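You operate a simulated robot arm through the tools that you are given. There is no shell and no other tool.

You run a simulated robot arm. Do the job below in one go: nothing can be reset, and whatever is moved stays where it is left.

TASK
Swap the gold watch into the winder, set the dial as the sticker says and switch it on.
Fine: the silver watch goes into the free well; shut the watch box.

Only the result counts: the job must be done as asked and must still hold three seconds after the hand-in. Knocking over, shifting, dropping, spilling or breaking anything else fails it.

THE ROBOT
A 7-joint arm with a two-finger gripper, fixed in place. Base frame: the origin is at the foot of the arm, x ahead of it, y to its left, z up; the work surface is at about z = 0. Readings come in cm, rad, newtons and seconds.
With the tool pointing down near the work surface it reaches from about 26 to 60 cm from the base axis. Its first joint turns from -2.496 to 2.496 rad. Payload 1.08 kg.
The TCP is the grasp point between the finger pads, 1.6 cm short of the fingertips. In the tool frame z runs along the fingers and y along their closing line. The gripper opens to 8.8 cm; its body begins 5.8 cm behind the TCP.
Orientation is that of the tool frame in the base frame, as a unit quaternion [w, x, y, z]. With the fingers straight down and closing along the base's y, the tool's x points along the base's -x, its y along +y and its z along -z.

THE INTERFACE
- The arm moves only by the tool move_arm. Its argument "increments" is a list of rows, each an object of numbers (a shift or turn left out is 0, a gripper value left out holds the last): "gripper": the opening in per cent of the stroke, from 0 (shut) to 100 (fully open); "tx", "ty", "tz": the shift along the tool's x, y, z in cm; "rx", "ry", "rz": the turn, a rotation vector about the tool's x, y, z in rad. In form: [{"gripper": .., "tx": .., "ty": .., "tz": .., "rx": .., "ry": .., "rz": ..}, ...]. A call has 1 to 20 rows; each row shifts and turns the commanded pose from where the row before left it, along the tool's axes as they then stand. Rows are played at 5 a second. More than 5 cm and 0.15 rad between two rows, or a gripper value outside its range, and nothing of the call is played. A pose out of reach is approached as far as the arm can. The call stops where the force on the tool passes 40 N (or 10 N more than at its start, if that is more) or the arm is blocked; 0.2 s more then pass. Each finger travels about 18.67 cm/s and halts on what it meets, pressing with about 20 N; the grip force reading is that of the motor and also rises with nothing between the fingers. The clock runs only during rows and for 0.2 s after the last one: add rows that do not move to give the fingers time. The reply holds the time, the measured pose of the TCP, the force on the tool along the base axes, the opening and the grip force, in the units named above and with some noise, with the torque about the TCP (base axes, N m) and any sound that the robot's microphone picked up.
- Cameras (640 x 400 px; columns grow to the right, rows downward): "scene" is fixed at [39.87, -64.95, 80.21]; the picture's right is [0.98, -0.19, 0.00], its down [-0.12, -0.62, -0.78] and it looks along [0.15, 0.76, -0.63] (base axes); focal length 366 px, centre (320, 200). "wrist" rides on the gripper at [8.2, -0.8, -9.2] in the tool frame; the picture's right is [0.10, 0.99, 0.00], its down [-0.70, 0.07, -0.71] and it looks along [-0.71, 0.07, 0.71] (tool axes); focal length 256 px, centre (320, 200). There is no depth. A picture from a camera that has moved, and an enlarged one, comes with that camera's place and axes in the base frame and with its lens.
- grab_frame(camera): a new picture of that camera. The clock stands still meanwhile.
- inspect(camera, box): a new picture of the part [left, top, right, bottom] of that camera's present view, enlarged. The clock stands still meanwhile.
- finish_job(): hands the job in; it is judged then, once.

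Nothing tells you positions but the pictures and the camera data. Unless the task says otherwise, let go and move clear before handing in.

The tools are called after ">>>" as name(argument=value, ...) on one line, values as JSON. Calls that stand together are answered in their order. move_arm: Moves the arm, as the interface text tells. Its arguments: {"type":"object","properties":{"increments":{"type":"array"}},"required":["increments"]} The other tools are called the same way: grab_frame (camera) takes a picture; inspect (camera, box) takes an enlarged picture of a part of a camera's view; finish_job () hands the job in.

At the start:

```text
t: 0.0
ee_pos: [37.6, 16.3, 39.33]
tcp_rot: [-0.001, 0.0, 1.0, 0.0]
wrist_force: [-0.2, 0.0, -1.2]
torque: [-0.01, 0.01, 0.03]
grip_width: 8.81
gripper_force: 0.1
```

scene: 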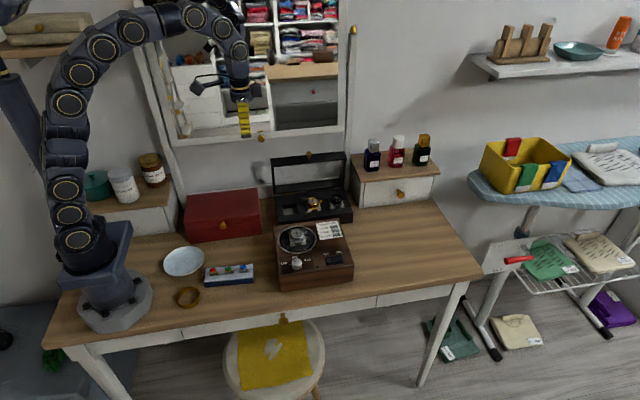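
wrist: 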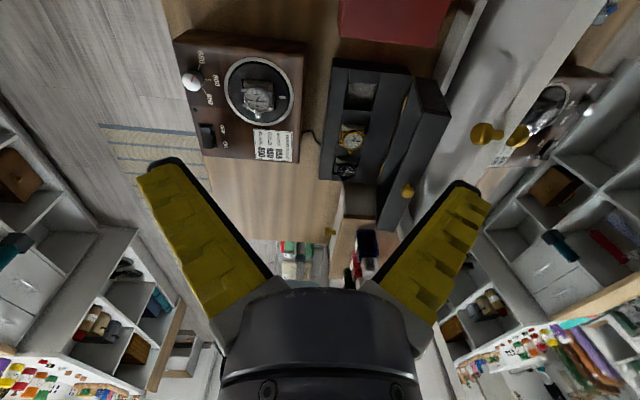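

I see a watch winder with a silver watch in it, a dial, a switch and a sticker, and behind it an open watch box with a gold watch. I'll look closer at each of these before moving.

>>> inspect(camera="scene", box=[260, 210, 370, 300])

>>> inspect(camera="scene", box=[260, 140, 370, 230])

>>> inspect(camera="wrist", box=[160, 20, 320, 180])

>>> inspect(camera="wrist", box=[310, 40, 460, 240])

```text
4.44 times, centred on (315, 255) of scene
camera zoom: at [39.87, -64.95, 80.21], right [0.98, -0.19, 0.0], down [-0.12, -0.62, -0.78], along [0.15, 0.76, -0.63], focal length 1627 px, centre (342, -44)
```

zoom: 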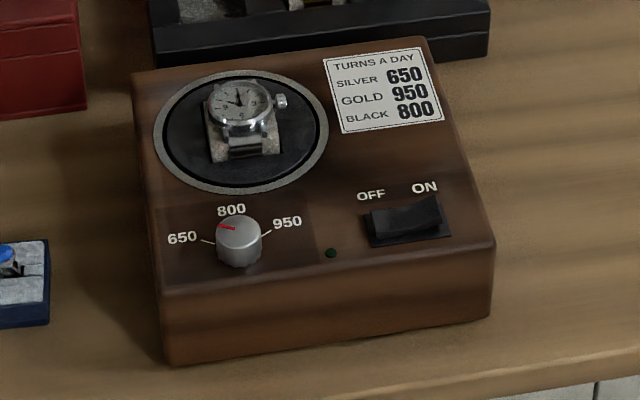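

```text
4.44 times, centred on (315, 185) of scene
camera zoom: at [39.87, -64.95, 80.21], right [0.98, -0.19, 0.0], down [-0.12, -0.62, -0.78], along [0.15, 0.76, -0.63], focal length 1627 px, centre (342, 267)
```

zoom: 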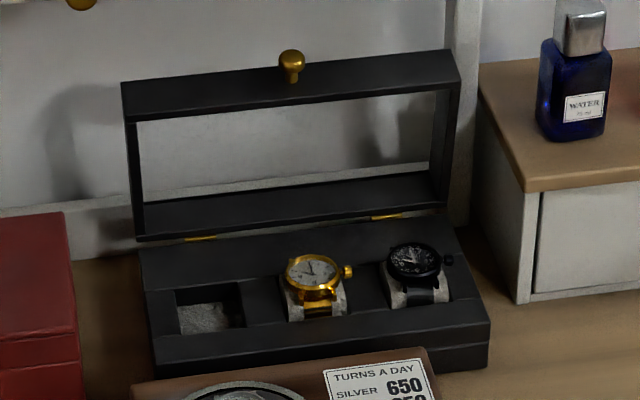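

```text
2.50 times, centred on (240, 100) of wrist
camera zoom: at [29.37, 15.4, 48.48], right [-0.1, 0.99, 0.0], down [0.7, 0.07, 0.71], along [0.71, 0.07, -0.71], focal length 640 px, centre (520, 450)
```

zoom: 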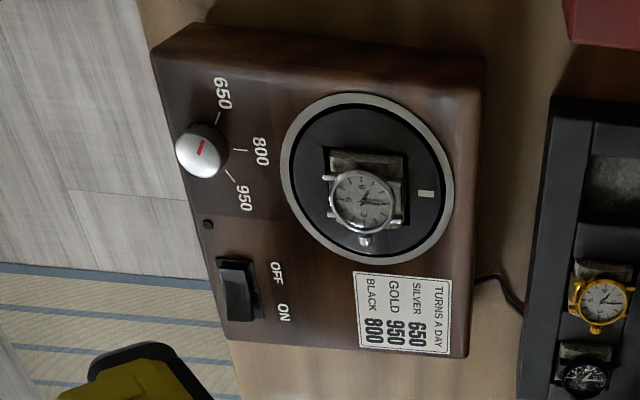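

```text
2.00 times, centred on (385, 140) of wrist
camera zoom: at [29.37, 15.4, 48.48], right [-0.1, 0.99, 0.0], down [0.7, 0.07, 0.71], along [0.71, 0.07, -0.71], focal length 512 px, centre (190, 320)
```

zoom: 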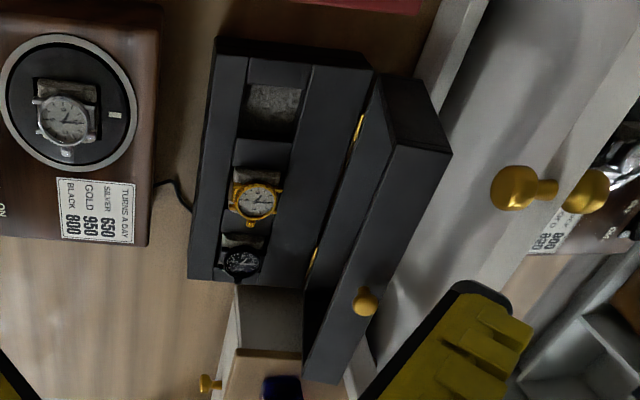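

The sticker says gold needs 950. I put the winder top at z≈7, the silver watch at about (47.6, 7.5, 9.6), the gold watch at about (55.4, 24.3, 6) and the free well at about (47, 24). I'll move the wrist camera closer to see how the watches sit.

>>> move_arm(increments=[{"gripper": 100, "tx": -1.7, "ty": -1.7, "tz": 3}, {"tx": -1.7, "ty": -1.7, "tz": 3}, {"tx": -1.7, "ty": -1.7, "tz": 3}, {"tx": -1.7, "ty": -1.7, "tz": 3}, {"tx": -1.6, "ty": -1.0, "tz": 3}, {"tx": -1.6, "ty": -1.0, "tz": 2}])

>>> grab_frame(camera="wrist")

>>> inspect(camera="wrist", box=[220, 60, 420, 200])

>>> grab_frame(camera="scene")

```text
t: 1.4
ee_pos: [47.46, 7.29, 22.61]
tcp_rot: [-0.001, -0.001, 1.0, 0.0]
wrist_force: [0.6, 0.6, -0.2]
torque: [0.0, 0.02, -0.03]
grip_width: 8.81
gripper_force: 0.0
```

```text
taken
camera wrist: at [39.31, 6.5, 31.66], right [-0.1, 0.99, 0.0], down [0.7, 0.07, 0.71], along [0.7, 0.07, -0.71], focal length 256 px, centre (320, 200)
```

wrist: 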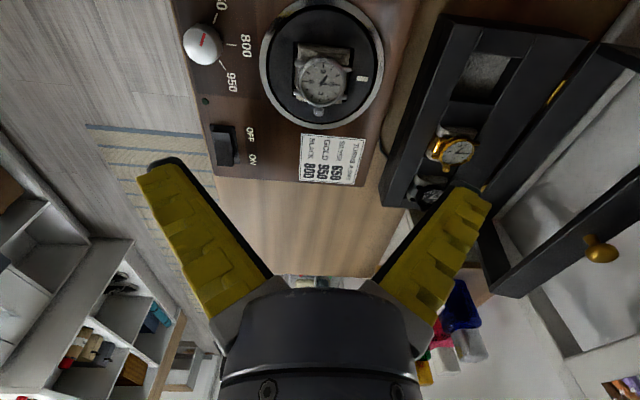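

```text
2.86 times, centred on (320, 130) of wrist
camera zoom: at [39.31, 6.5, 31.66], right [-0.1, 0.99, 0.0], down [0.7, 0.07, 0.71], along [0.7, 0.07, -0.71], focal length 731 px, centre (320, 400)
```

zoom: 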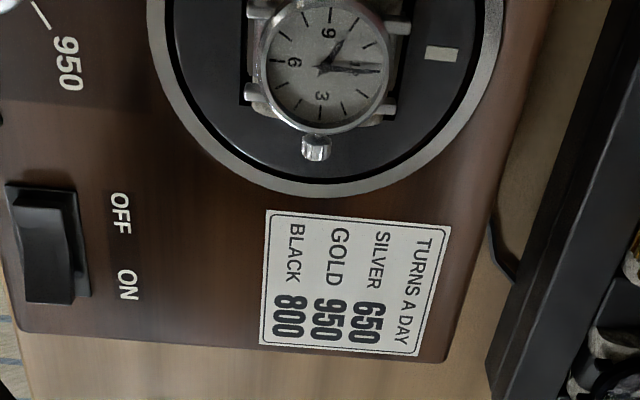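

```text
taken
```

scene: 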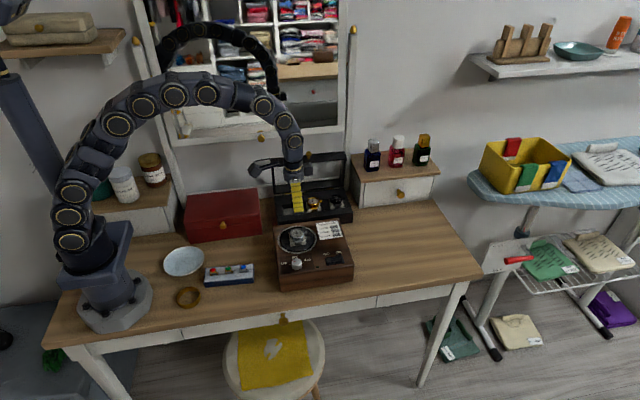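

>>> inspect(camera="wrist", box=[250, 0, 400, 130])

>>> inspect(camera="wrist", box=[180, 0, 280, 180])

>>> inspect(camera="wrist", box=[390, 10, 590, 210])

>>> inspect(camera="scene", box=[275, 220, 330, 260])

```text
3.08 times, centred on (325, 65) of wrist
camera zoom: at [39.31, 6.5, 31.66], right [-0.1, 0.99, 0.0], down [0.7, 0.07, 0.71], along [0.7, 0.07, -0.71], focal length 788 px, centre (305, 615)
```

zoom: 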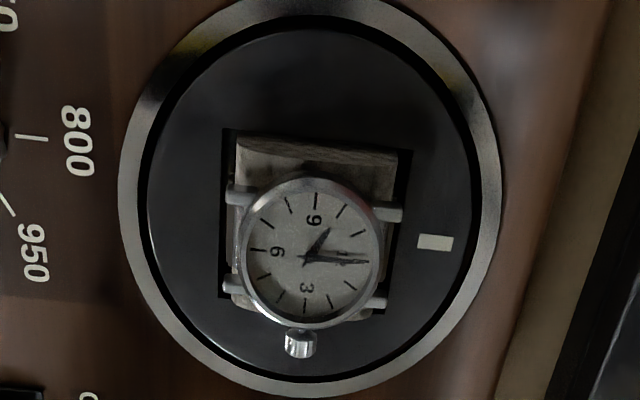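

```text
2.22 times, centred on (230, 90) of wrist
camera zoom: at [39.31, 6.5, 31.66], right [-0.1, 0.99, 0.0], down [0.7, 0.07, 0.71], along [0.7, 0.07, -0.71], focal length 569 px, centre (520, 444)
```

zoom: 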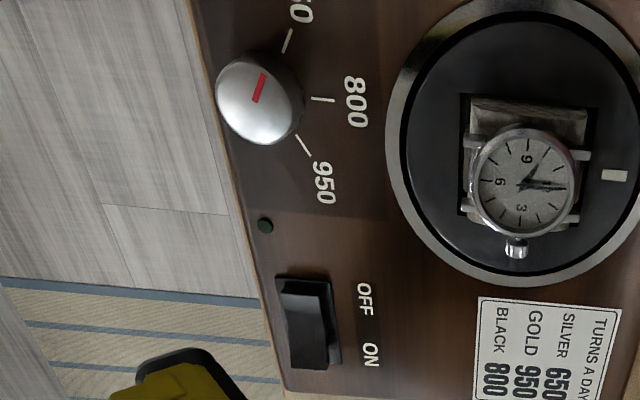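

```text
2.00 times, centred on (490, 110) of wrist
camera zoom: at [39.31, 6.5, 31.66], right [-0.1, 0.99, 0.0], down [0.7, 0.07, 0.71], along [0.7, 0.07, -0.71], focal length 512 px, centre (-20, 380)
```

zoom: 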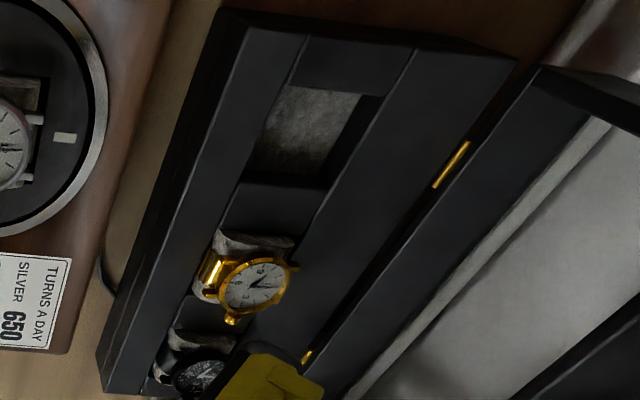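

```text
10.00 times, centred on (302, 240) of scene
camera zoom: at [39.87, -64.95, 80.21], right [0.98, -0.19, 0.0], down [-0.12, -0.62, -0.78], along [0.15, 0.76, -0.63], focal length 3662 px, centre (495, -200)
```

zoom: 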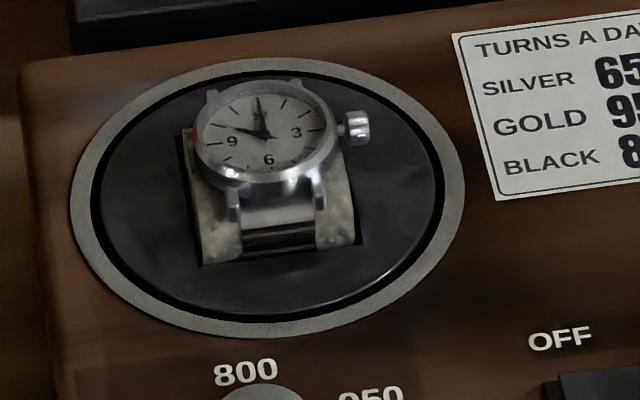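

>>> inspect(camera="scene", box=[290, 190, 350, 228])

>>> inspect(camera="scene", box=[283, 250, 353, 294])

>>> move_arm(increments=[{"tx": 2, "ty": 3, "tz": -1}, {"tx": 2, "ty": 3, "tz": -1}, {"tx": 1, "ty": 3, "tz": 0}, {"ty": 3}, {"ty": 3}])

>>> grab_frame(camera="wrist")

>>> inspect(camera="wrist", box=[230, 0, 430, 140])

```text
10.53 times, centred on (320, 209) of scene
camera zoom: at [39.87, -64.95, 80.21], right [0.98, -0.19, 0.0], down [-0.12, -0.62, -0.78], along [0.15, 0.76, -0.63], focal length 3854 px, centre (320, 105)
```

zoom: 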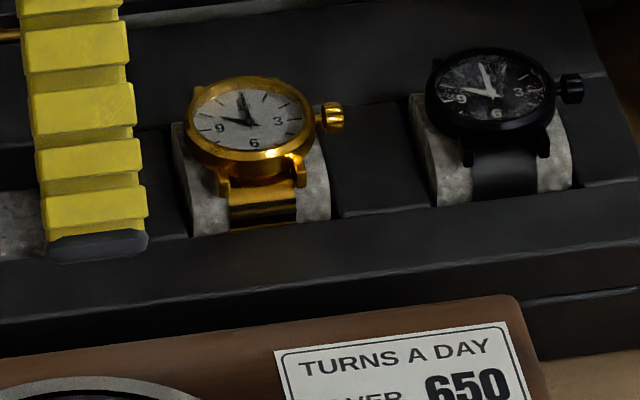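

```text
9.09 times, centred on (318, 272) of scene
camera zoom: at [39.87, -64.95, 80.21], right [0.98, -0.19, 0.0], down [-0.12, -0.62, -0.78], along [0.15, 0.76, -0.63], focal length 3329 px, centre (338, -454)
```

zoom: 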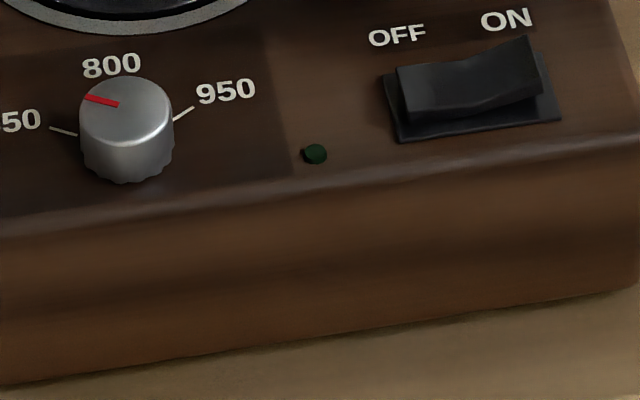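

```text
t: 2.6
ee_pos: [42.7, 22.45, 24.29]
tcp_rot: [-0.001, 0.001, 1.0, 0.001]
wrist_force: [0.1, 0.0, 0.2]
torque: [0.01, 0.0, 0.02]
grip_width: 8.8
gripper_force: 0.0
```

```text
taken
camera wrist: at [34.44, 21.66, 33.34], right [-0.1, 0.99, 0.0], down [0.7, 0.07, 0.71], along [0.7, 0.07, -0.71], focal length 256 px, centre (320, 200)
```

wrist: 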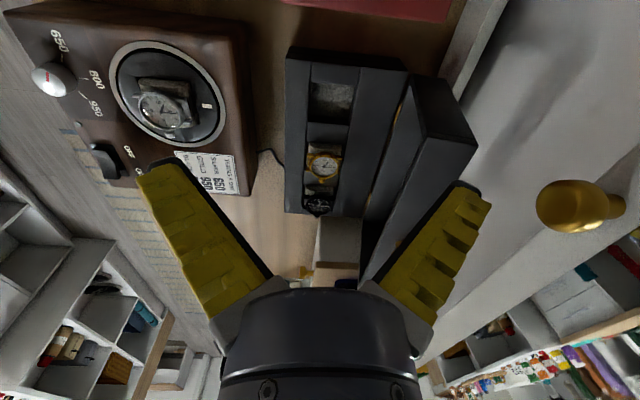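

```text
2.86 times, centred on (330, 70) of wrist
camera zoom: at [34.44, 21.66, 33.34], right [-0.1, 0.99, 0.0], down [0.7, 0.07, 0.71], along [0.7, 0.07, -0.71], focal length 731 px, centre (291, 571)
```

zoom: 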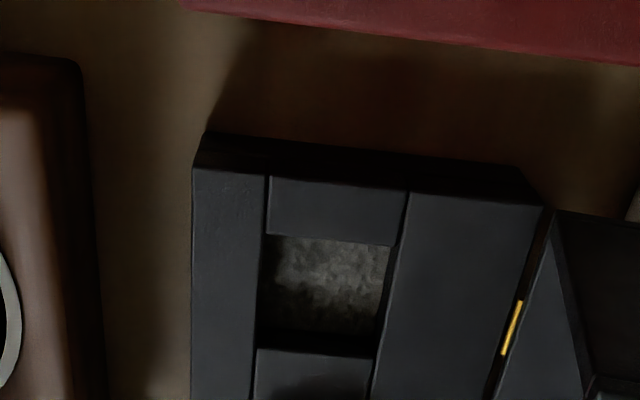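

The silver watch sits on a cushion in the turntable recess with its lugs along ±y and its crown to +x. The dial pointer is at 650 and the rocker is on OFF. I'll hover above the silver watch to line up precisely.

>>> move_arm(increments=[{"tx": -1, "ty": -3, "tz": 1.5}, {"tx": -1, "ty": -3, "tz": 1.8}, {"tx": -1, "ty": -3, "tz": 2}, {"tx": -1, "ty": -3, "tz": 2}, {"tx": -0.9, "ty": -3, "tz": 2}, {}])

>>> grab_frame(camera="wrist")

>>> inspect(camera="wrist", box=[220, 60, 420, 210])

>>> inspect(camera="scene", box=[260, 180, 360, 260])

```text
t: 4.0
ee_pos: [47.53, 7.12, 15.02]
tcp_rot: [0.0, 0.001, 1.0, 0.0]
wrist_force: [0.1, -0.2, 0.5]
torque: [-0.01, 0.02, 0.0]
grip_width: 8.79
gripper_force: 0.0
```

```text
taken
camera wrist: at [39.29, 6.23, 24.09], right [-0.1, 0.99, 0.0], down [0.7, 0.07, 0.71], along [0.71, 0.07, -0.7], focal length 256 px, centre (320, 200)
```

wrist: 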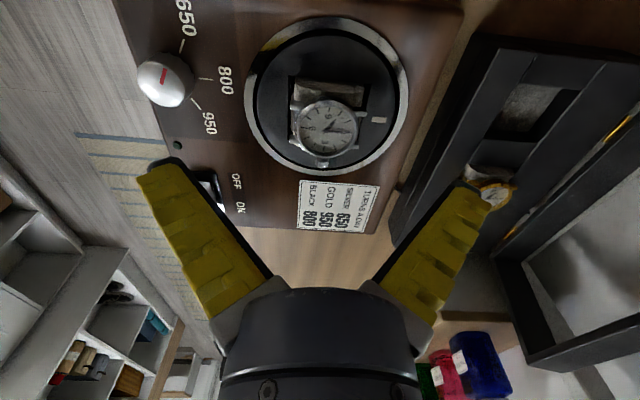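

```text
2.67 times, centred on (320, 135) of wrist
camera zoom: at [39.29, 6.23, 24.09], right [-0.1, 0.99, 0.0], down [0.7, 0.07, 0.71], along [0.71, 0.07, -0.7], focal length 683 px, centre (320, 373)
```

zoom: 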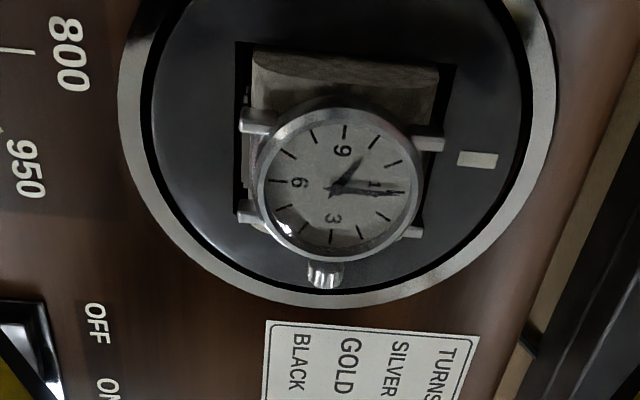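

```text
5.00 times, centred on (310, 220) of scene
camera zoom: at [39.87, -64.95, 80.21], right [0.98, -0.19, 0.0], down [-0.12, -0.62, -0.78], along [0.15, 0.76, -0.63], focal length 1831 px, centre (370, 100)
```

zoom: 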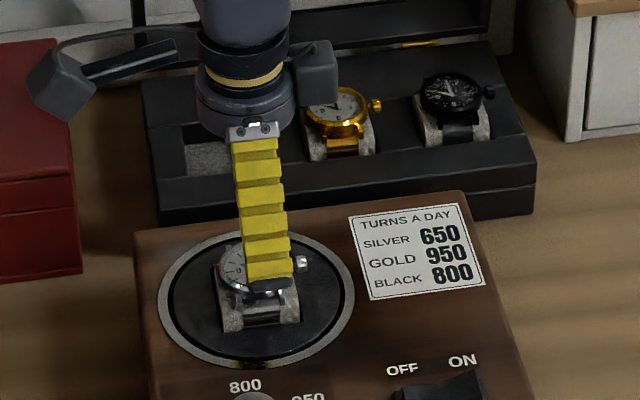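

Triangulation puts the silver case centre at about (47.6, 7.5), with lug tips at y≈5.1 and 9.9 and face height z≈9.6. I'll run idle rows first to see how much the pose reading wanders.

>>> move_arm(increments=[{}, {}, {}])

>>> move_arm(increments=[{}])

```text
t: 4.8
ee_pos: [47.49, 7.07, 14.99]
tcp_rot: [0.0, 0.0, 1.0, 0.0]
wrist_force: [-0.3, 0.2, -0.4]
torque: [0.04, 0.0, -0.03]
grip_width: 8.81
gripper_force: 0.1
```

```text
t: 5.2
ee_pos: [47.42, 7.01, 14.99]
tcp_rot: [0.0, 0.0, 1.0, 0.0]
wrist_force: [-0.6, 0.2, 0.1]
torque: [-0.02, -0.02, -0.03]
grip_width: 8.83
gripper_force: 0.1
```

>>> move_arm(increments=[{"tx": -0.15, "ty": 0.45, "tz": 1}, {"tz": 1.5}, {"tz": 0.5}, {}])

>>> grab_frame(camera="wrist")

>>> inspect(camera="wrist", box=[220, 80, 420, 220])

>>> inspect(camera="scene", box=[270, 190, 350, 250])

```text
t: 6.2
ee_pos: [47.69, 7.93, 11.95]
tcp_rot: [0.0, 0.0, 1.0, 0.0]
wrist_force: [-0.1, -0.2, -0.3]
torque: [0.01, 0.03, 0.01]
grip_width: 8.77
gripper_force: 0.0
```

```text
taken
camera wrist: at [39.42, 7.02, 21.06], right [-0.1, 0.99, 0.0], down [0.7, 0.07, 0.71], along [0.71, 0.07, -0.71], focal length 256 px, centre (320, 200)
```

wrist: 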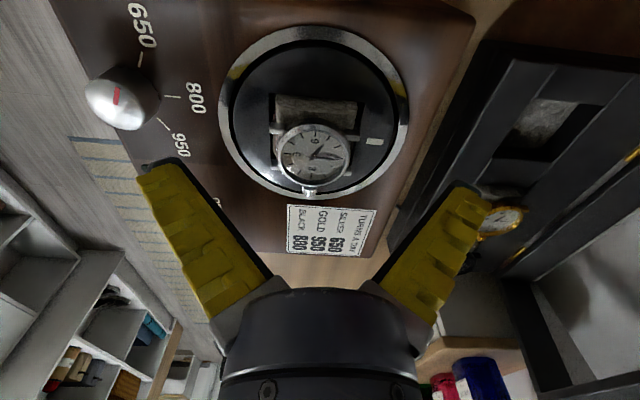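

```text
2.86 times, centred on (320, 150) of wrist
camera zoom: at [39.42, 7.02, 21.06], right [-0.1, 0.99, 0.0], down [0.7, 0.07, 0.71], along [0.71, 0.07, -0.71], focal length 731 px, centre (320, 343)
```

zoom: 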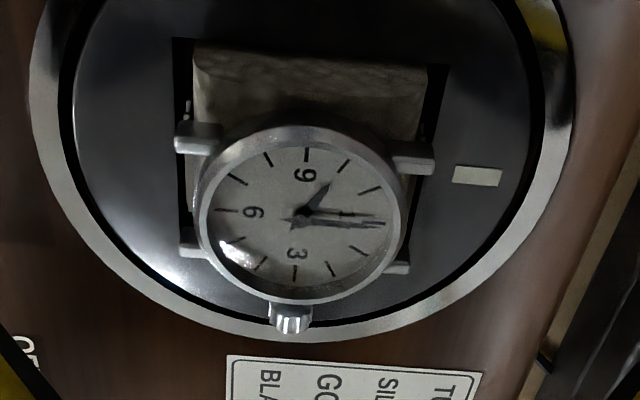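

```text
6.67 times, centred on (310, 220) of scene
camera zoom: at [39.87, -64.95, 80.21], right [0.98, -0.19, 0.0], down [-0.12, -0.62, -0.78], along [0.15, 0.76, -0.63], focal length 2441 px, centre (387, 67)
```

zoom: 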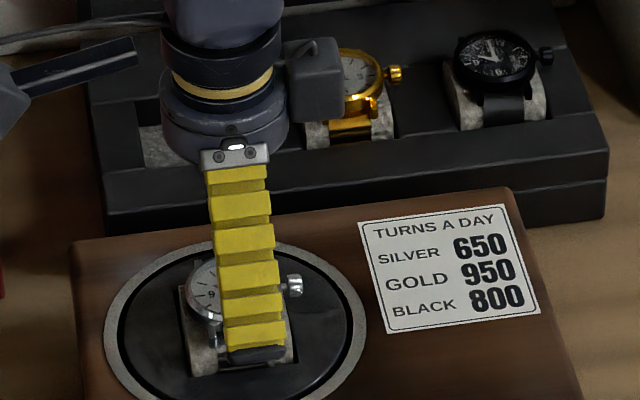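

>>> inspect(camera="scene", box=[285, 215, 325, 240])

>>> inspect(camera="wrist", box=[120, 140, 280, 320])

```text
16.00 times, centred on (305, 228) of scene
camera zoom: at [39.87, -64.95, 80.21], right [0.98, -0.19, 0.0], down [-0.12, -0.62, -0.78], along [0.15, 0.76, -0.63], focal length 5859 px, centre (560, -240)
```

zoom: 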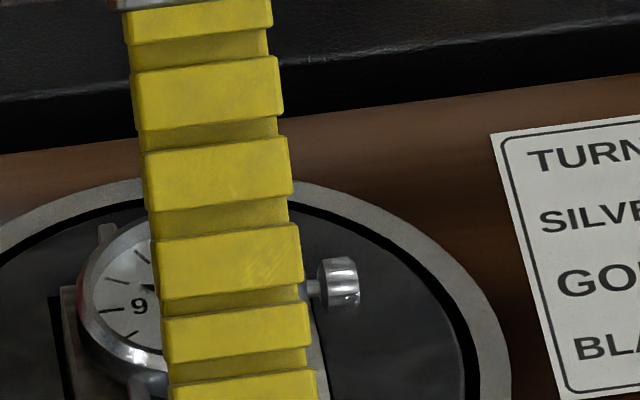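

```text
2.22 times, centred on (200, 230) of wrist
camera zoom: at [39.42, 7.02, 21.06], right [-0.1, 0.99, 0.0], down [0.7, 0.07, 0.71], along [0.71, 0.07, -0.71], focal length 569 px, centre (587, 133)
```

zoom: 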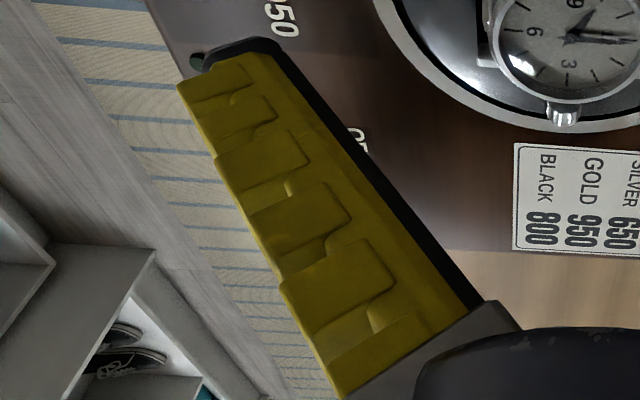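

The fingers look splayed when open, so before grasping I want to see their shape at a partial opening. I'll rise a little and close to about the watch width.

>>> move_arm(increments=[{"tz": -3, "ty": -0.45}, {"tz": -3}, {"gripper": 57}, {}, {}])

>>> grab_frame(camera="wrist")

>>> grab_frame(camera="scene")

>>> inspect(camera="scene", box=[265, 170, 345, 230])

```text
t: 7.4
ee_pos: [47.56, 7.57, 17.97]
tcp_rot: [0.0, 0.0, 1.0, 0.0]
wrist_force: [0.6, -0.3, -0.1]
torque: [-0.01, 0.04, 0.02]
grip_width: 5.46
gripper_force: 3.1
```

```text
taken
camera wrist: at [39.38, 6.64, 27.13], right [-0.1, 0.99, 0.0], down [0.7, 0.07, 0.71], along [0.71, 0.07, -0.71], focal length 256 px, centre (320, 200)
```

wrist: 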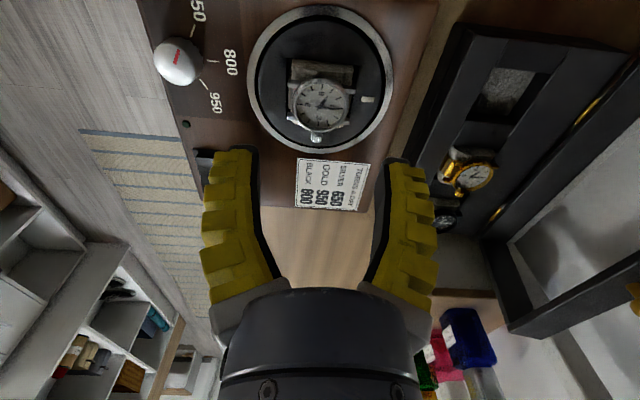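

```text
taken
```

scene: 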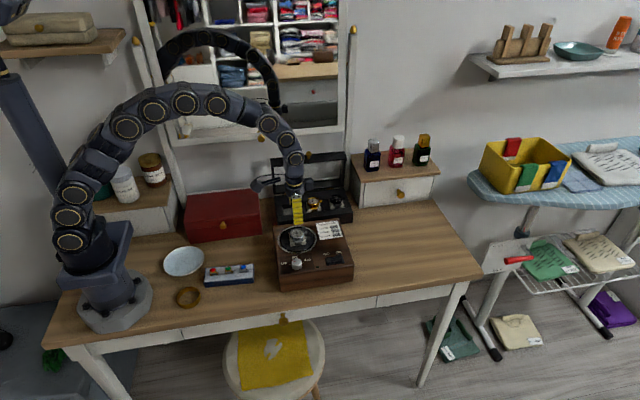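

```text
6.67 times, centred on (305, 200) of scene
camera zoom: at [39.87, -64.95, 80.21], right [0.98, -0.19, 0.0], down [-0.12, -0.62, -0.78], along [0.15, 0.76, -0.63], focal length 2441 px, centre (420, 200)
```

zoom: 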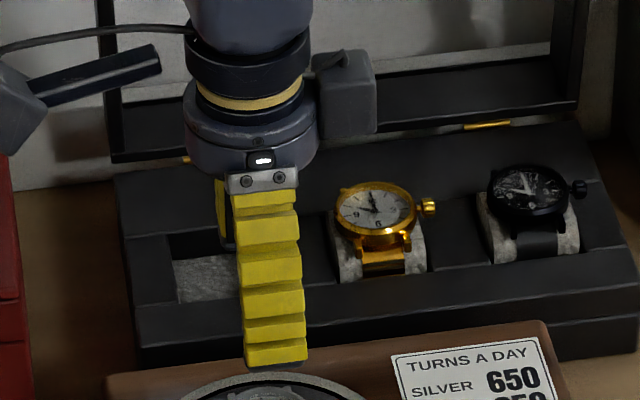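

The fingers are compliant and bend inwards as they close, and at this opening they are nearly parallel. I'll open partway, descend around the silver watch's lugs to TCP z≈9.3 and check before closing.

>>> move_arm(increments=[{"gripper": 78, "tz": 2}, {"tz": 2}, {"tz": 2}, {"tz": 1.5}, {"tz": 0.7}, {"tz": 0.4}, {}])

>>> grab_frame(camera="wrist")

>>> inspect(camera="scene", box=[270, 205, 340, 260])

```text
t: 9.0
ee_pos: [47.76, 7.51, 9.37]
tcp_rot: [0.0, 0.0, 1.0, 0.0]
wrist_force: [0.1, 0.5, 0.2]
torque: [0.0, 0.01, -0.02]
grip_width: 7.17
gripper_force: 2.4
```

```text
taken
camera wrist: at [39.55, 6.67, 18.58], right [-0.1, 0.99, 0.0], down [0.7, 0.07, 0.71], along [0.71, 0.07, -0.7], focal length 256 px, centre (320, 200)
```

wrist: 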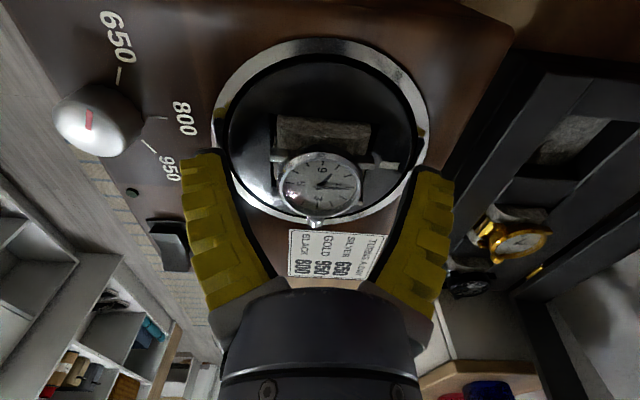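

```text
7.27 times, centred on (305, 232) of scene
camera zoom: at [39.87, -64.95, 80.21], right [0.98, -0.19, 0.0], down [-0.12, -0.62, -0.78], along [0.15, 0.76, -0.63], focal length 2663 px, centre (429, -36)
```

zoom: 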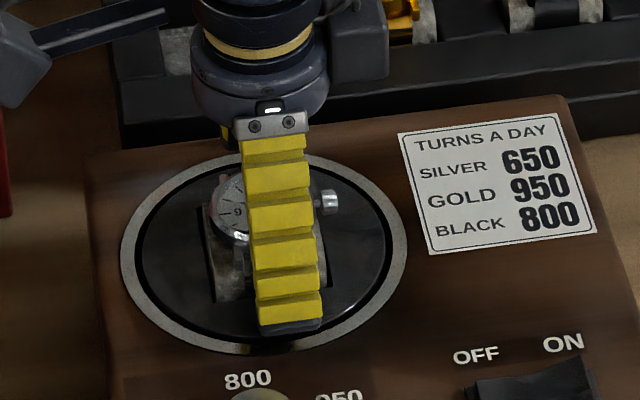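

>>> inspect(camera="wrist", box=[220, 100, 420, 240])

```text
2.86 times, centred on (320, 170) of wrist
camera zoom: at [39.55, 6.67, 18.58], right [-0.1, 0.99, 0.0], down [0.7, 0.07, 0.71], along [0.71, 0.07, -0.7], focal length 731 px, centre (320, 286)
```

zoom: 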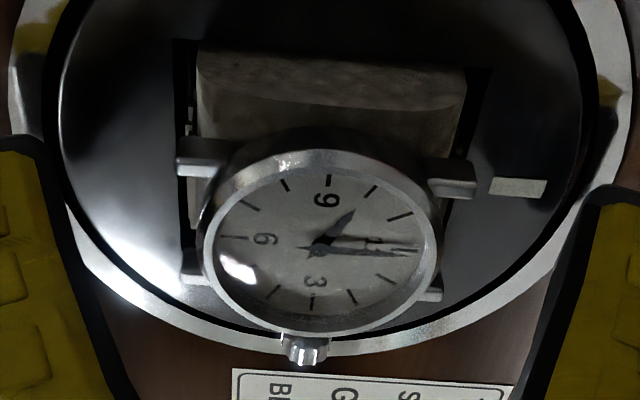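

>>> move_arm(increments=[{"tx": 0.2, "tz": 0.1}, {}, {}])

```text
t: 9.8
ee_pos: [47.56, 7.37, 9.39]
tcp_rot: [0.0, 0.0, 1.0, 0.0]
wrist_force: [0.0, -0.1, -0.3]
torque: [0.02, -0.03, 0.04]
grip_width: 7.19
gripper_force: 2.3
```

>>> move_arm(increments=[{"ty": 0.1, "tz": 0.2}, {"gripper": 60}, {"gripper": 50}, {"gripper": 42}, {}, {}])

>>> grab_frame(camera="wrist")

>>> inspect(camera="scene", box=[270, 205, 340, 260])

```text
t: 11.2
ee_pos: [47.57, 7.46, 9.35]
tcp_rot: [0.001, 0.0, 1.0, -0.001]
wrist_force: [-6.0, -1.1, 17.5]
torque: [-0.01, 0.04, 0.01]
grip_width: 4.09
gripper_force: 20.0
```

```text
taken
camera wrist: at [39.29, 6.68, 18.39], right [-0.1, 0.99, 0.0], down [0.7, 0.07, 0.71], along [0.71, 0.07, -0.7], focal length 256 px, centre (320, 200)
```

wrist: 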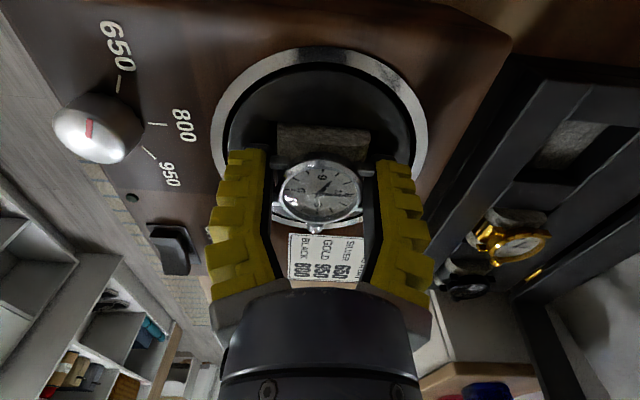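

```text
7.27 times, centred on (305, 232) of scene
camera zoom: at [39.87, -64.95, 80.21], right [0.98, -0.19, 0.0], down [-0.12, -0.62, -0.78], along [0.15, 0.76, -0.63], focal length 2663 px, centre (429, -36)
```

zoom: 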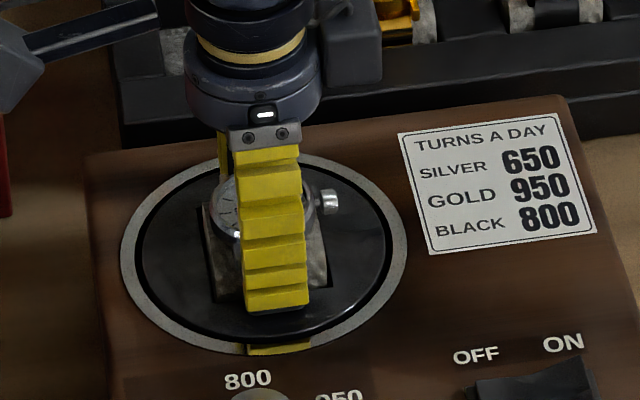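

>>> inspect(camera="wrist", box=[220, 110, 420, 260])

>>> move_arm(increments=[{"tz": -0.25}, {}, {}])

>>> inspect(camera="wrist", box=[220, 110, 420, 260])

```text
2.67 times, centred on (320, 185) of wrist
camera zoom: at [39.29, 6.68, 18.39], right [-0.1, 0.99, 0.0], down [0.7, 0.07, 0.71], along [0.71, 0.07, -0.7], focal length 683 px, centre (320, 240)
```

zoom: 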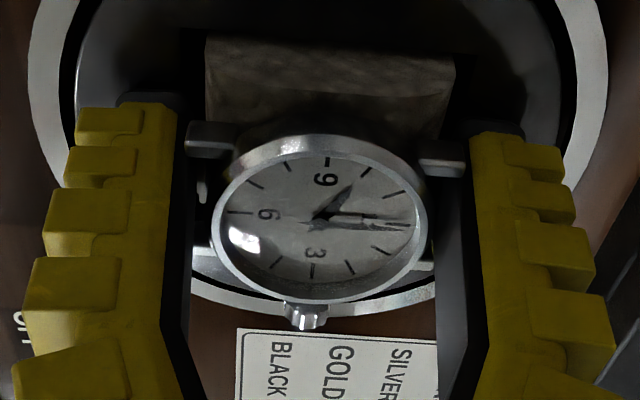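

```text
t: 12.0
ee_pos: [47.41, 7.53, 9.33]
tcp_rot: [0.0, 0.0, 1.0, 0.0]
wrist_force: [-1.1, 0.2, -1.7]
torque: [-0.03, -0.02, 0.01]
grip_width: 4.08
gripper_force: 16.7
```

```text
2.67 times, centred on (320, 185) of wrist
camera zoom: at [39.23, 6.7, 18.52], right [-0.1, 0.99, 0.0], down [0.7, 0.07, 0.71], along [0.7, 0.07, -0.71], focal length 683 px, centre (320, 240)
```

zoom: 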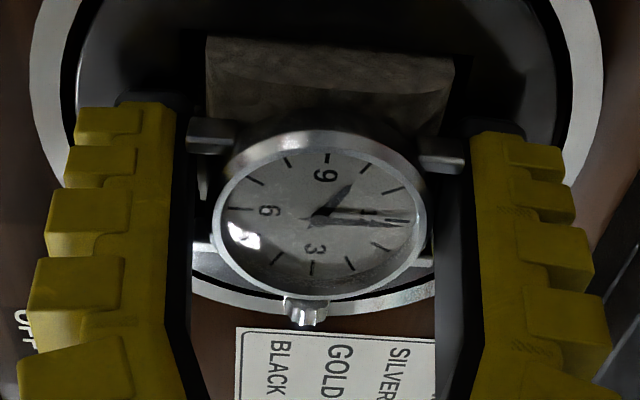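

>>> move_arm(increments=[{"gripper": 34}, {"tz": -0.4}, {"tz": -0.5}, {"tz": -0.6}, {}])

>>> grab_frame(camera="wrist")

>>> inspect(camera="scene", box=[270, 205, 340, 260])

```text
t: 13.2
ee_pos: [47.36, 7.59, 11.0]
tcp_rot: [0.0, 0.0, 1.0, 0.0]
wrist_force: [0.4, 0.1, -0.4]
torque: [-0.04, -0.06, -0.01]
grip_width: 3.23
gripper_force: 20.2
```

```text
taken
camera wrist: at [39.27, 6.76, 20.04], right [-0.1, 0.99, 0.0], down [0.7, 0.07, 0.71], along [0.71, 0.07, -0.71], focal length 256 px, centre (320, 200)
```

wrist: 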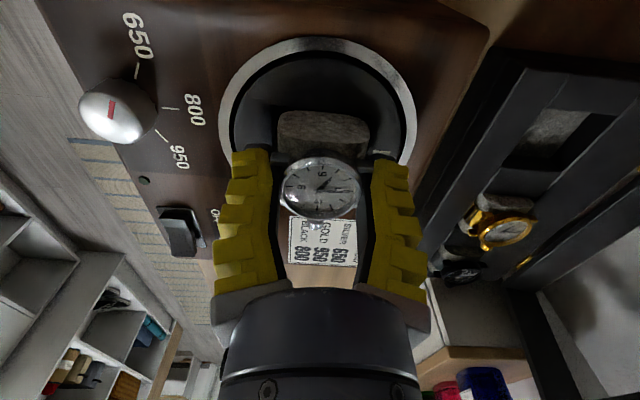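

```text
7.27 times, centred on (305, 232) of scene
camera zoom: at [39.87, -64.95, 80.21], right [0.98, -0.19, 0.0], down [-0.12, -0.62, -0.78], along [0.15, 0.76, -0.63], focal length 2663 px, centre (429, -36)
```

zoom: 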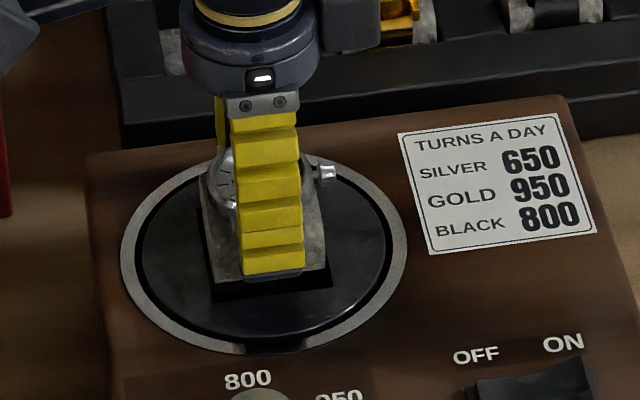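

The silver watch and its cushion are lifting out of the recess together. I'll raise it well clear and check how it hangs.

>>> move_arm(increments=[{"tz": -1}, {"tz": -2}, {"tz": -3}, {"tz": -3}, {"tz": -2}, {}, {}])

>>> grab_frame(camera="wrist")

>>> inspect(camera="scene", box=[265, 165, 345, 255])

>>> inspect(camera="wrist", box=[220, 0, 420, 250])

```text
t: 14.8
ee_pos: [47.43, 7.46, 21.85]
tcp_rot: [-0.001, 0.001, 1.0, 0.0]
wrist_force: [0.3, -0.2, -1.5]
torque: [-0.01, 0.06, -0.06]
grip_width: 3.19
gripper_force: 20.1
```

```text
taken
camera wrist: at [39.26, 6.58, 30.95], right [-0.1, 0.99, 0.0], down [0.7, 0.07, 0.71], along [0.7, 0.07, -0.71], focal length 256 px, centre (320, 200)
```

wrist: 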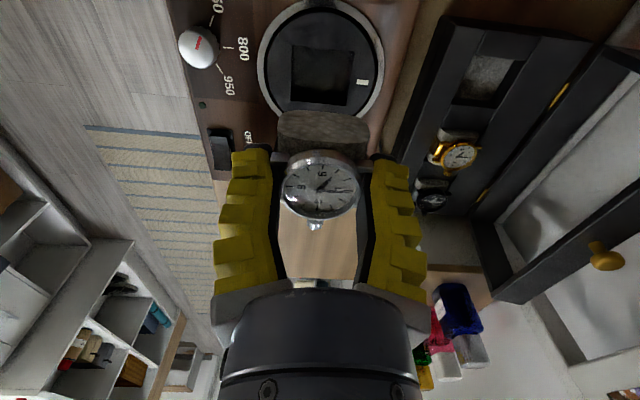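

```text
4.44 times, centred on (305, 210) of scene
camera zoom: at [39.87, -64.95, 80.21], right [0.98, -0.19, 0.0], down [-0.12, -0.62, -0.78], along [0.15, 0.76, -0.63], focal length 1627 px, centre (387, 156)
```

zoom: 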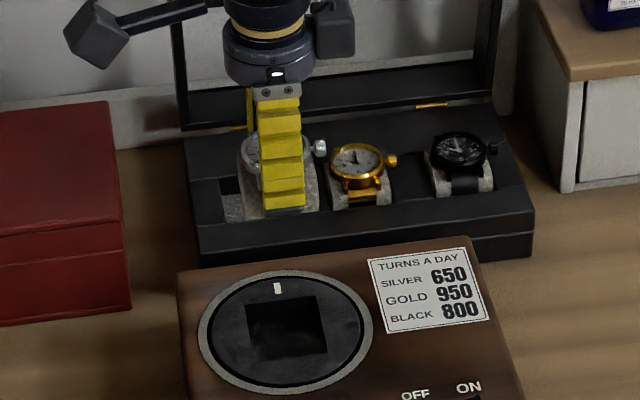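

```text
1.60 times, centred on (320, 125) of wrist
camera zoom: at [39.26, 6.58, 30.95], right [-0.1, 0.99, 0.0], down [0.7, 0.07, 0.71], along [0.7, 0.07, -0.71], focal length 410 px, centre (320, 320)
```

zoom: 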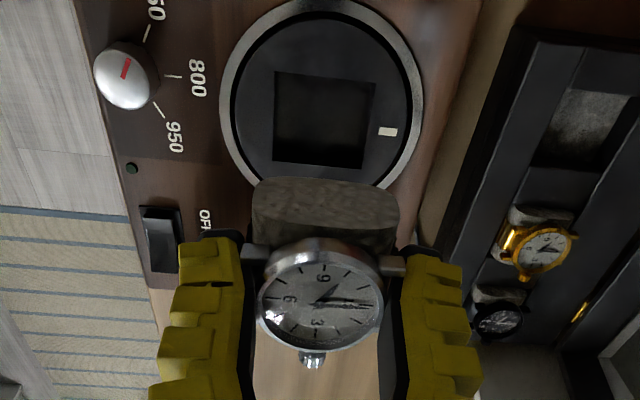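

>>> inspect(camera="wrist", box=[255, 95, 385, 240])

>>> inspect(camera="scene", box=[285, 175, 335, 220])

```text
2.76 times, centred on (320, 168) of wrist
camera zoom: at [39.26, 6.58, 30.95], right [-0.1, 0.99, 0.0], down [0.7, 0.07, 0.71], along [0.7, 0.07, -0.71], focal length 706 px, centre (320, 290)
```

zoom: 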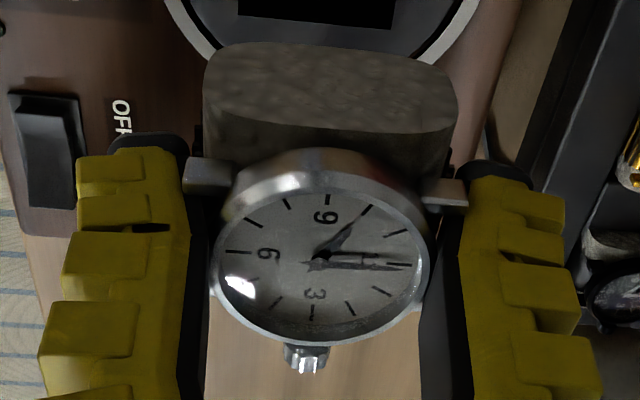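

```text
8.89 times, centred on (310, 198) of scene
camera zoom: at [39.87, -64.95, 80.21], right [0.98, -0.19, 0.0], down [-0.12, -0.62, -0.78], along [0.15, 0.76, -0.63], focal length 3255 px, centre (409, 222)
```

zoom: 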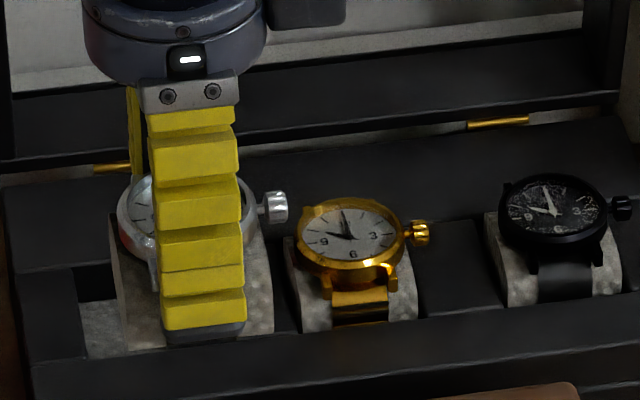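

>>> inspect(camera="scene", box=[290, 192, 325, 218])

```text
15.38 times, centred on (308, 205) of scene
camera zoom: at [39.87, -64.95, 80.21], right [0.98, -0.19, 0.0], down [-0.12, -0.62, -0.78], along [0.15, 0.76, -0.63], focal length 5633 px, centre (512, 123)
```

zoom: 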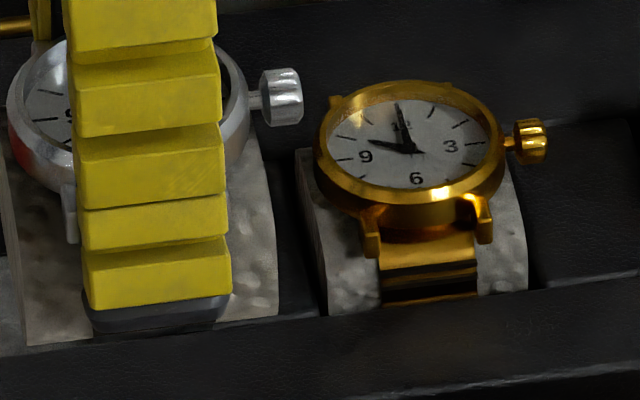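

>>> inspect(camera="wrist", box=[420, 10, 580, 110])

>>> inspect(camera="wrist", box=[390, 100, 550, 220])

>>> inspect(camera="scene", box=[270, 185, 360, 235])

```text
4.00 times, centred on (500, 60) of wrist
camera zoom: at [39.26, 6.58, 30.95], right [-0.1, 0.99, 0.0], down [0.7, 0.07, 0.71], along [0.7, 0.07, -0.71], focal length 1024 px, centre (-400, 760)
```

zoom: 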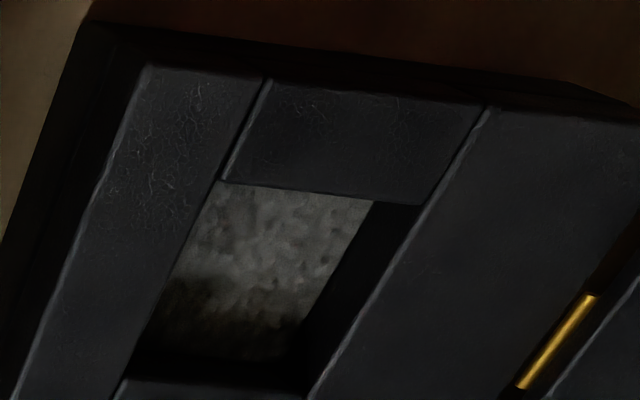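

```text
3.33 times, centred on (470, 160) of wrist
camera zoom: at [39.26, 6.58, 30.95], right [-0.1, 0.99, 0.0], down [0.7, 0.07, 0.71], along [0.7, 0.07, -0.71], focal length 853 px, centre (-180, 333)
```

zoom: 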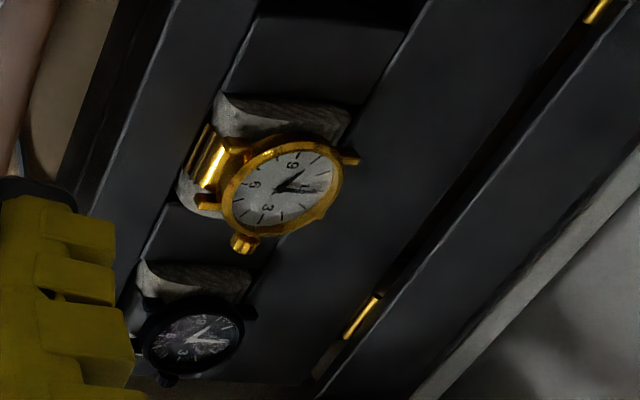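

```text
7.11 times, centred on (315, 210) of scene
camera zoom: at [39.87, -64.95, 80.21], right [0.98, -0.19, 0.0], down [-0.12, -0.62, -0.78], along [0.15, 0.76, -0.63], focal length 2604 px, centre (356, 129)
```

zoom: 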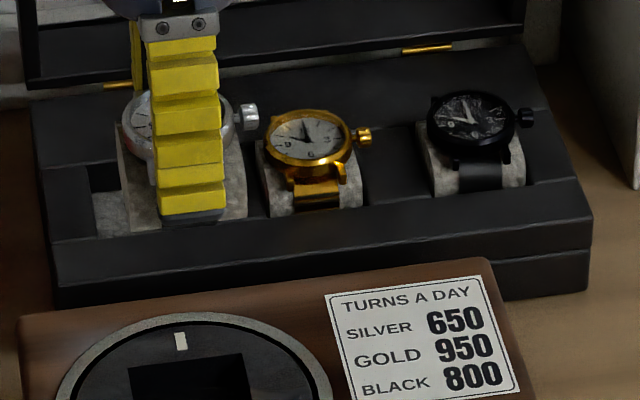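

The silver watch hangs straight, with its centre under the TCP. I put the free well's centre at about (47.5, 24.25), its rim at z≈4.7 and the seated face height at z≈6.4. Next I carry the watch over the well.

>>> move_arm(increments=[{"ty": 2}, {"ty": 3}, {"ty": 4}, {"ty": 4}, {"ty": 3}, {"ty": 0.8}, {"tz": 3}, {"tz": 3}, {}, {}])

>>> grab_frame(camera="wrist")

>>> inspect(camera="scene", box=[270, 165, 360, 225])

```text
t: 17.0
ee_pos: [47.39, 24.1, 15.84]
tcp_rot: [0.0, 0.0, 1.0, 0.0]
wrist_force: [-0.4, 1.4, -1.4]
torque: [-0.02, -0.02, 0.01]
grip_width: 3.16
gripper_force: 19.7
```

```text
taken
camera wrist: at [39.21, 23.3, 24.85], right [-0.1, 0.99, 0.0], down [0.7, 0.07, 0.71], along [0.71, 0.07, -0.7], focal length 256 px, centre (320, 200)
```

wrist: 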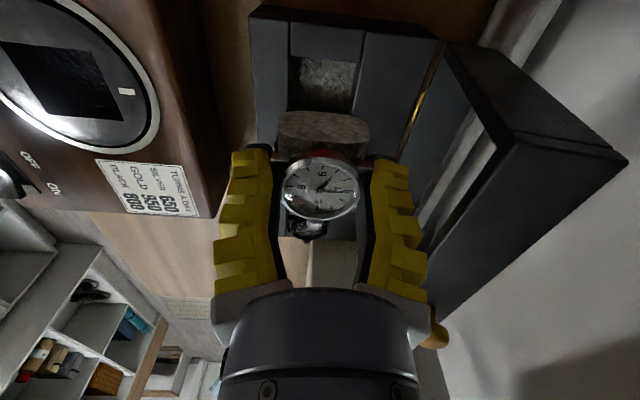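

```text
6.67 times, centred on (315, 195) of scene
camera zoom: at [39.87, -64.95, 80.21], right [0.98, -0.19, 0.0], down [-0.12, -0.62, -0.78], along [0.15, 0.76, -0.63], focal length 2441 px, centre (353, 233)
```

zoom: 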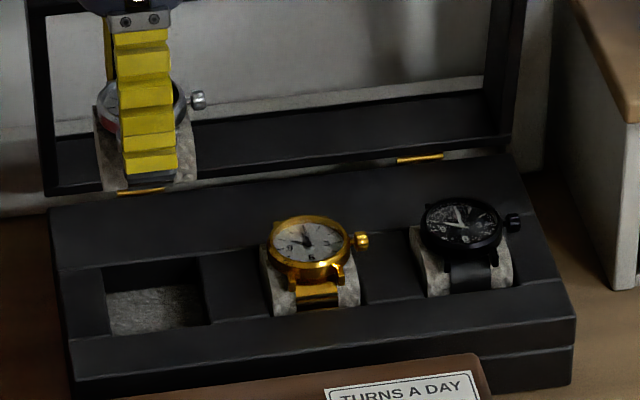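

>>> inspect(camera="wrist", box=[240, 0, 440, 170])

>>> inspect(camera="scene", box=[275, 190, 345, 232])

```text
2.35 times, centred on (340, 85) of wrist
camera zoom: at [39.21, 23.3, 24.85], right [-0.1, 0.99, 0.0], down [0.7, 0.07, 0.71], along [0.71, 0.07, -0.7], focal length 602 px, centre (273, 471)
```

zoom: 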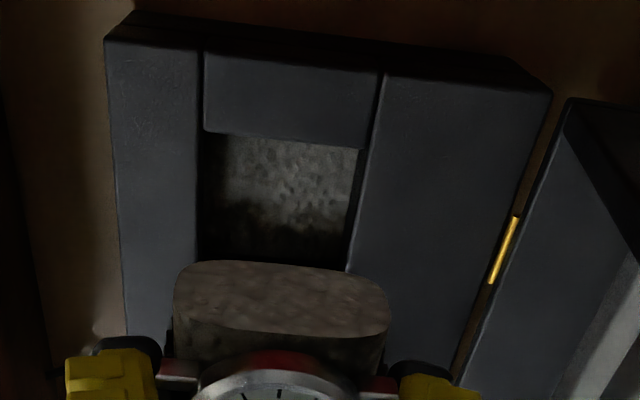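

```text
9.14 times, centred on (310, 211) of scene
camera zoom: at [39.87, -64.95, 80.21], right [0.98, -0.19, 0.0], down [-0.12, -0.62, -0.78], along [0.15, 0.76, -0.63], focal length 3348 px, centre (411, 99)
```

zoom: 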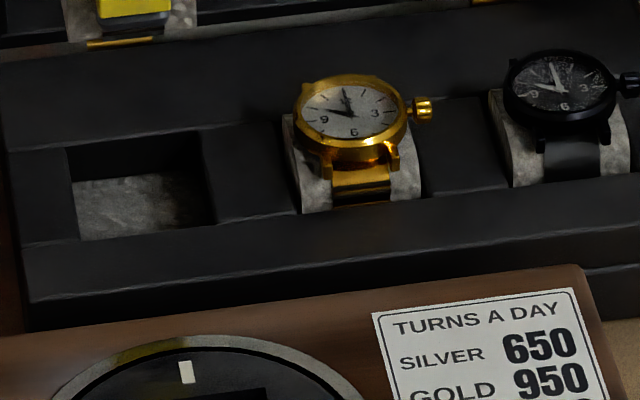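

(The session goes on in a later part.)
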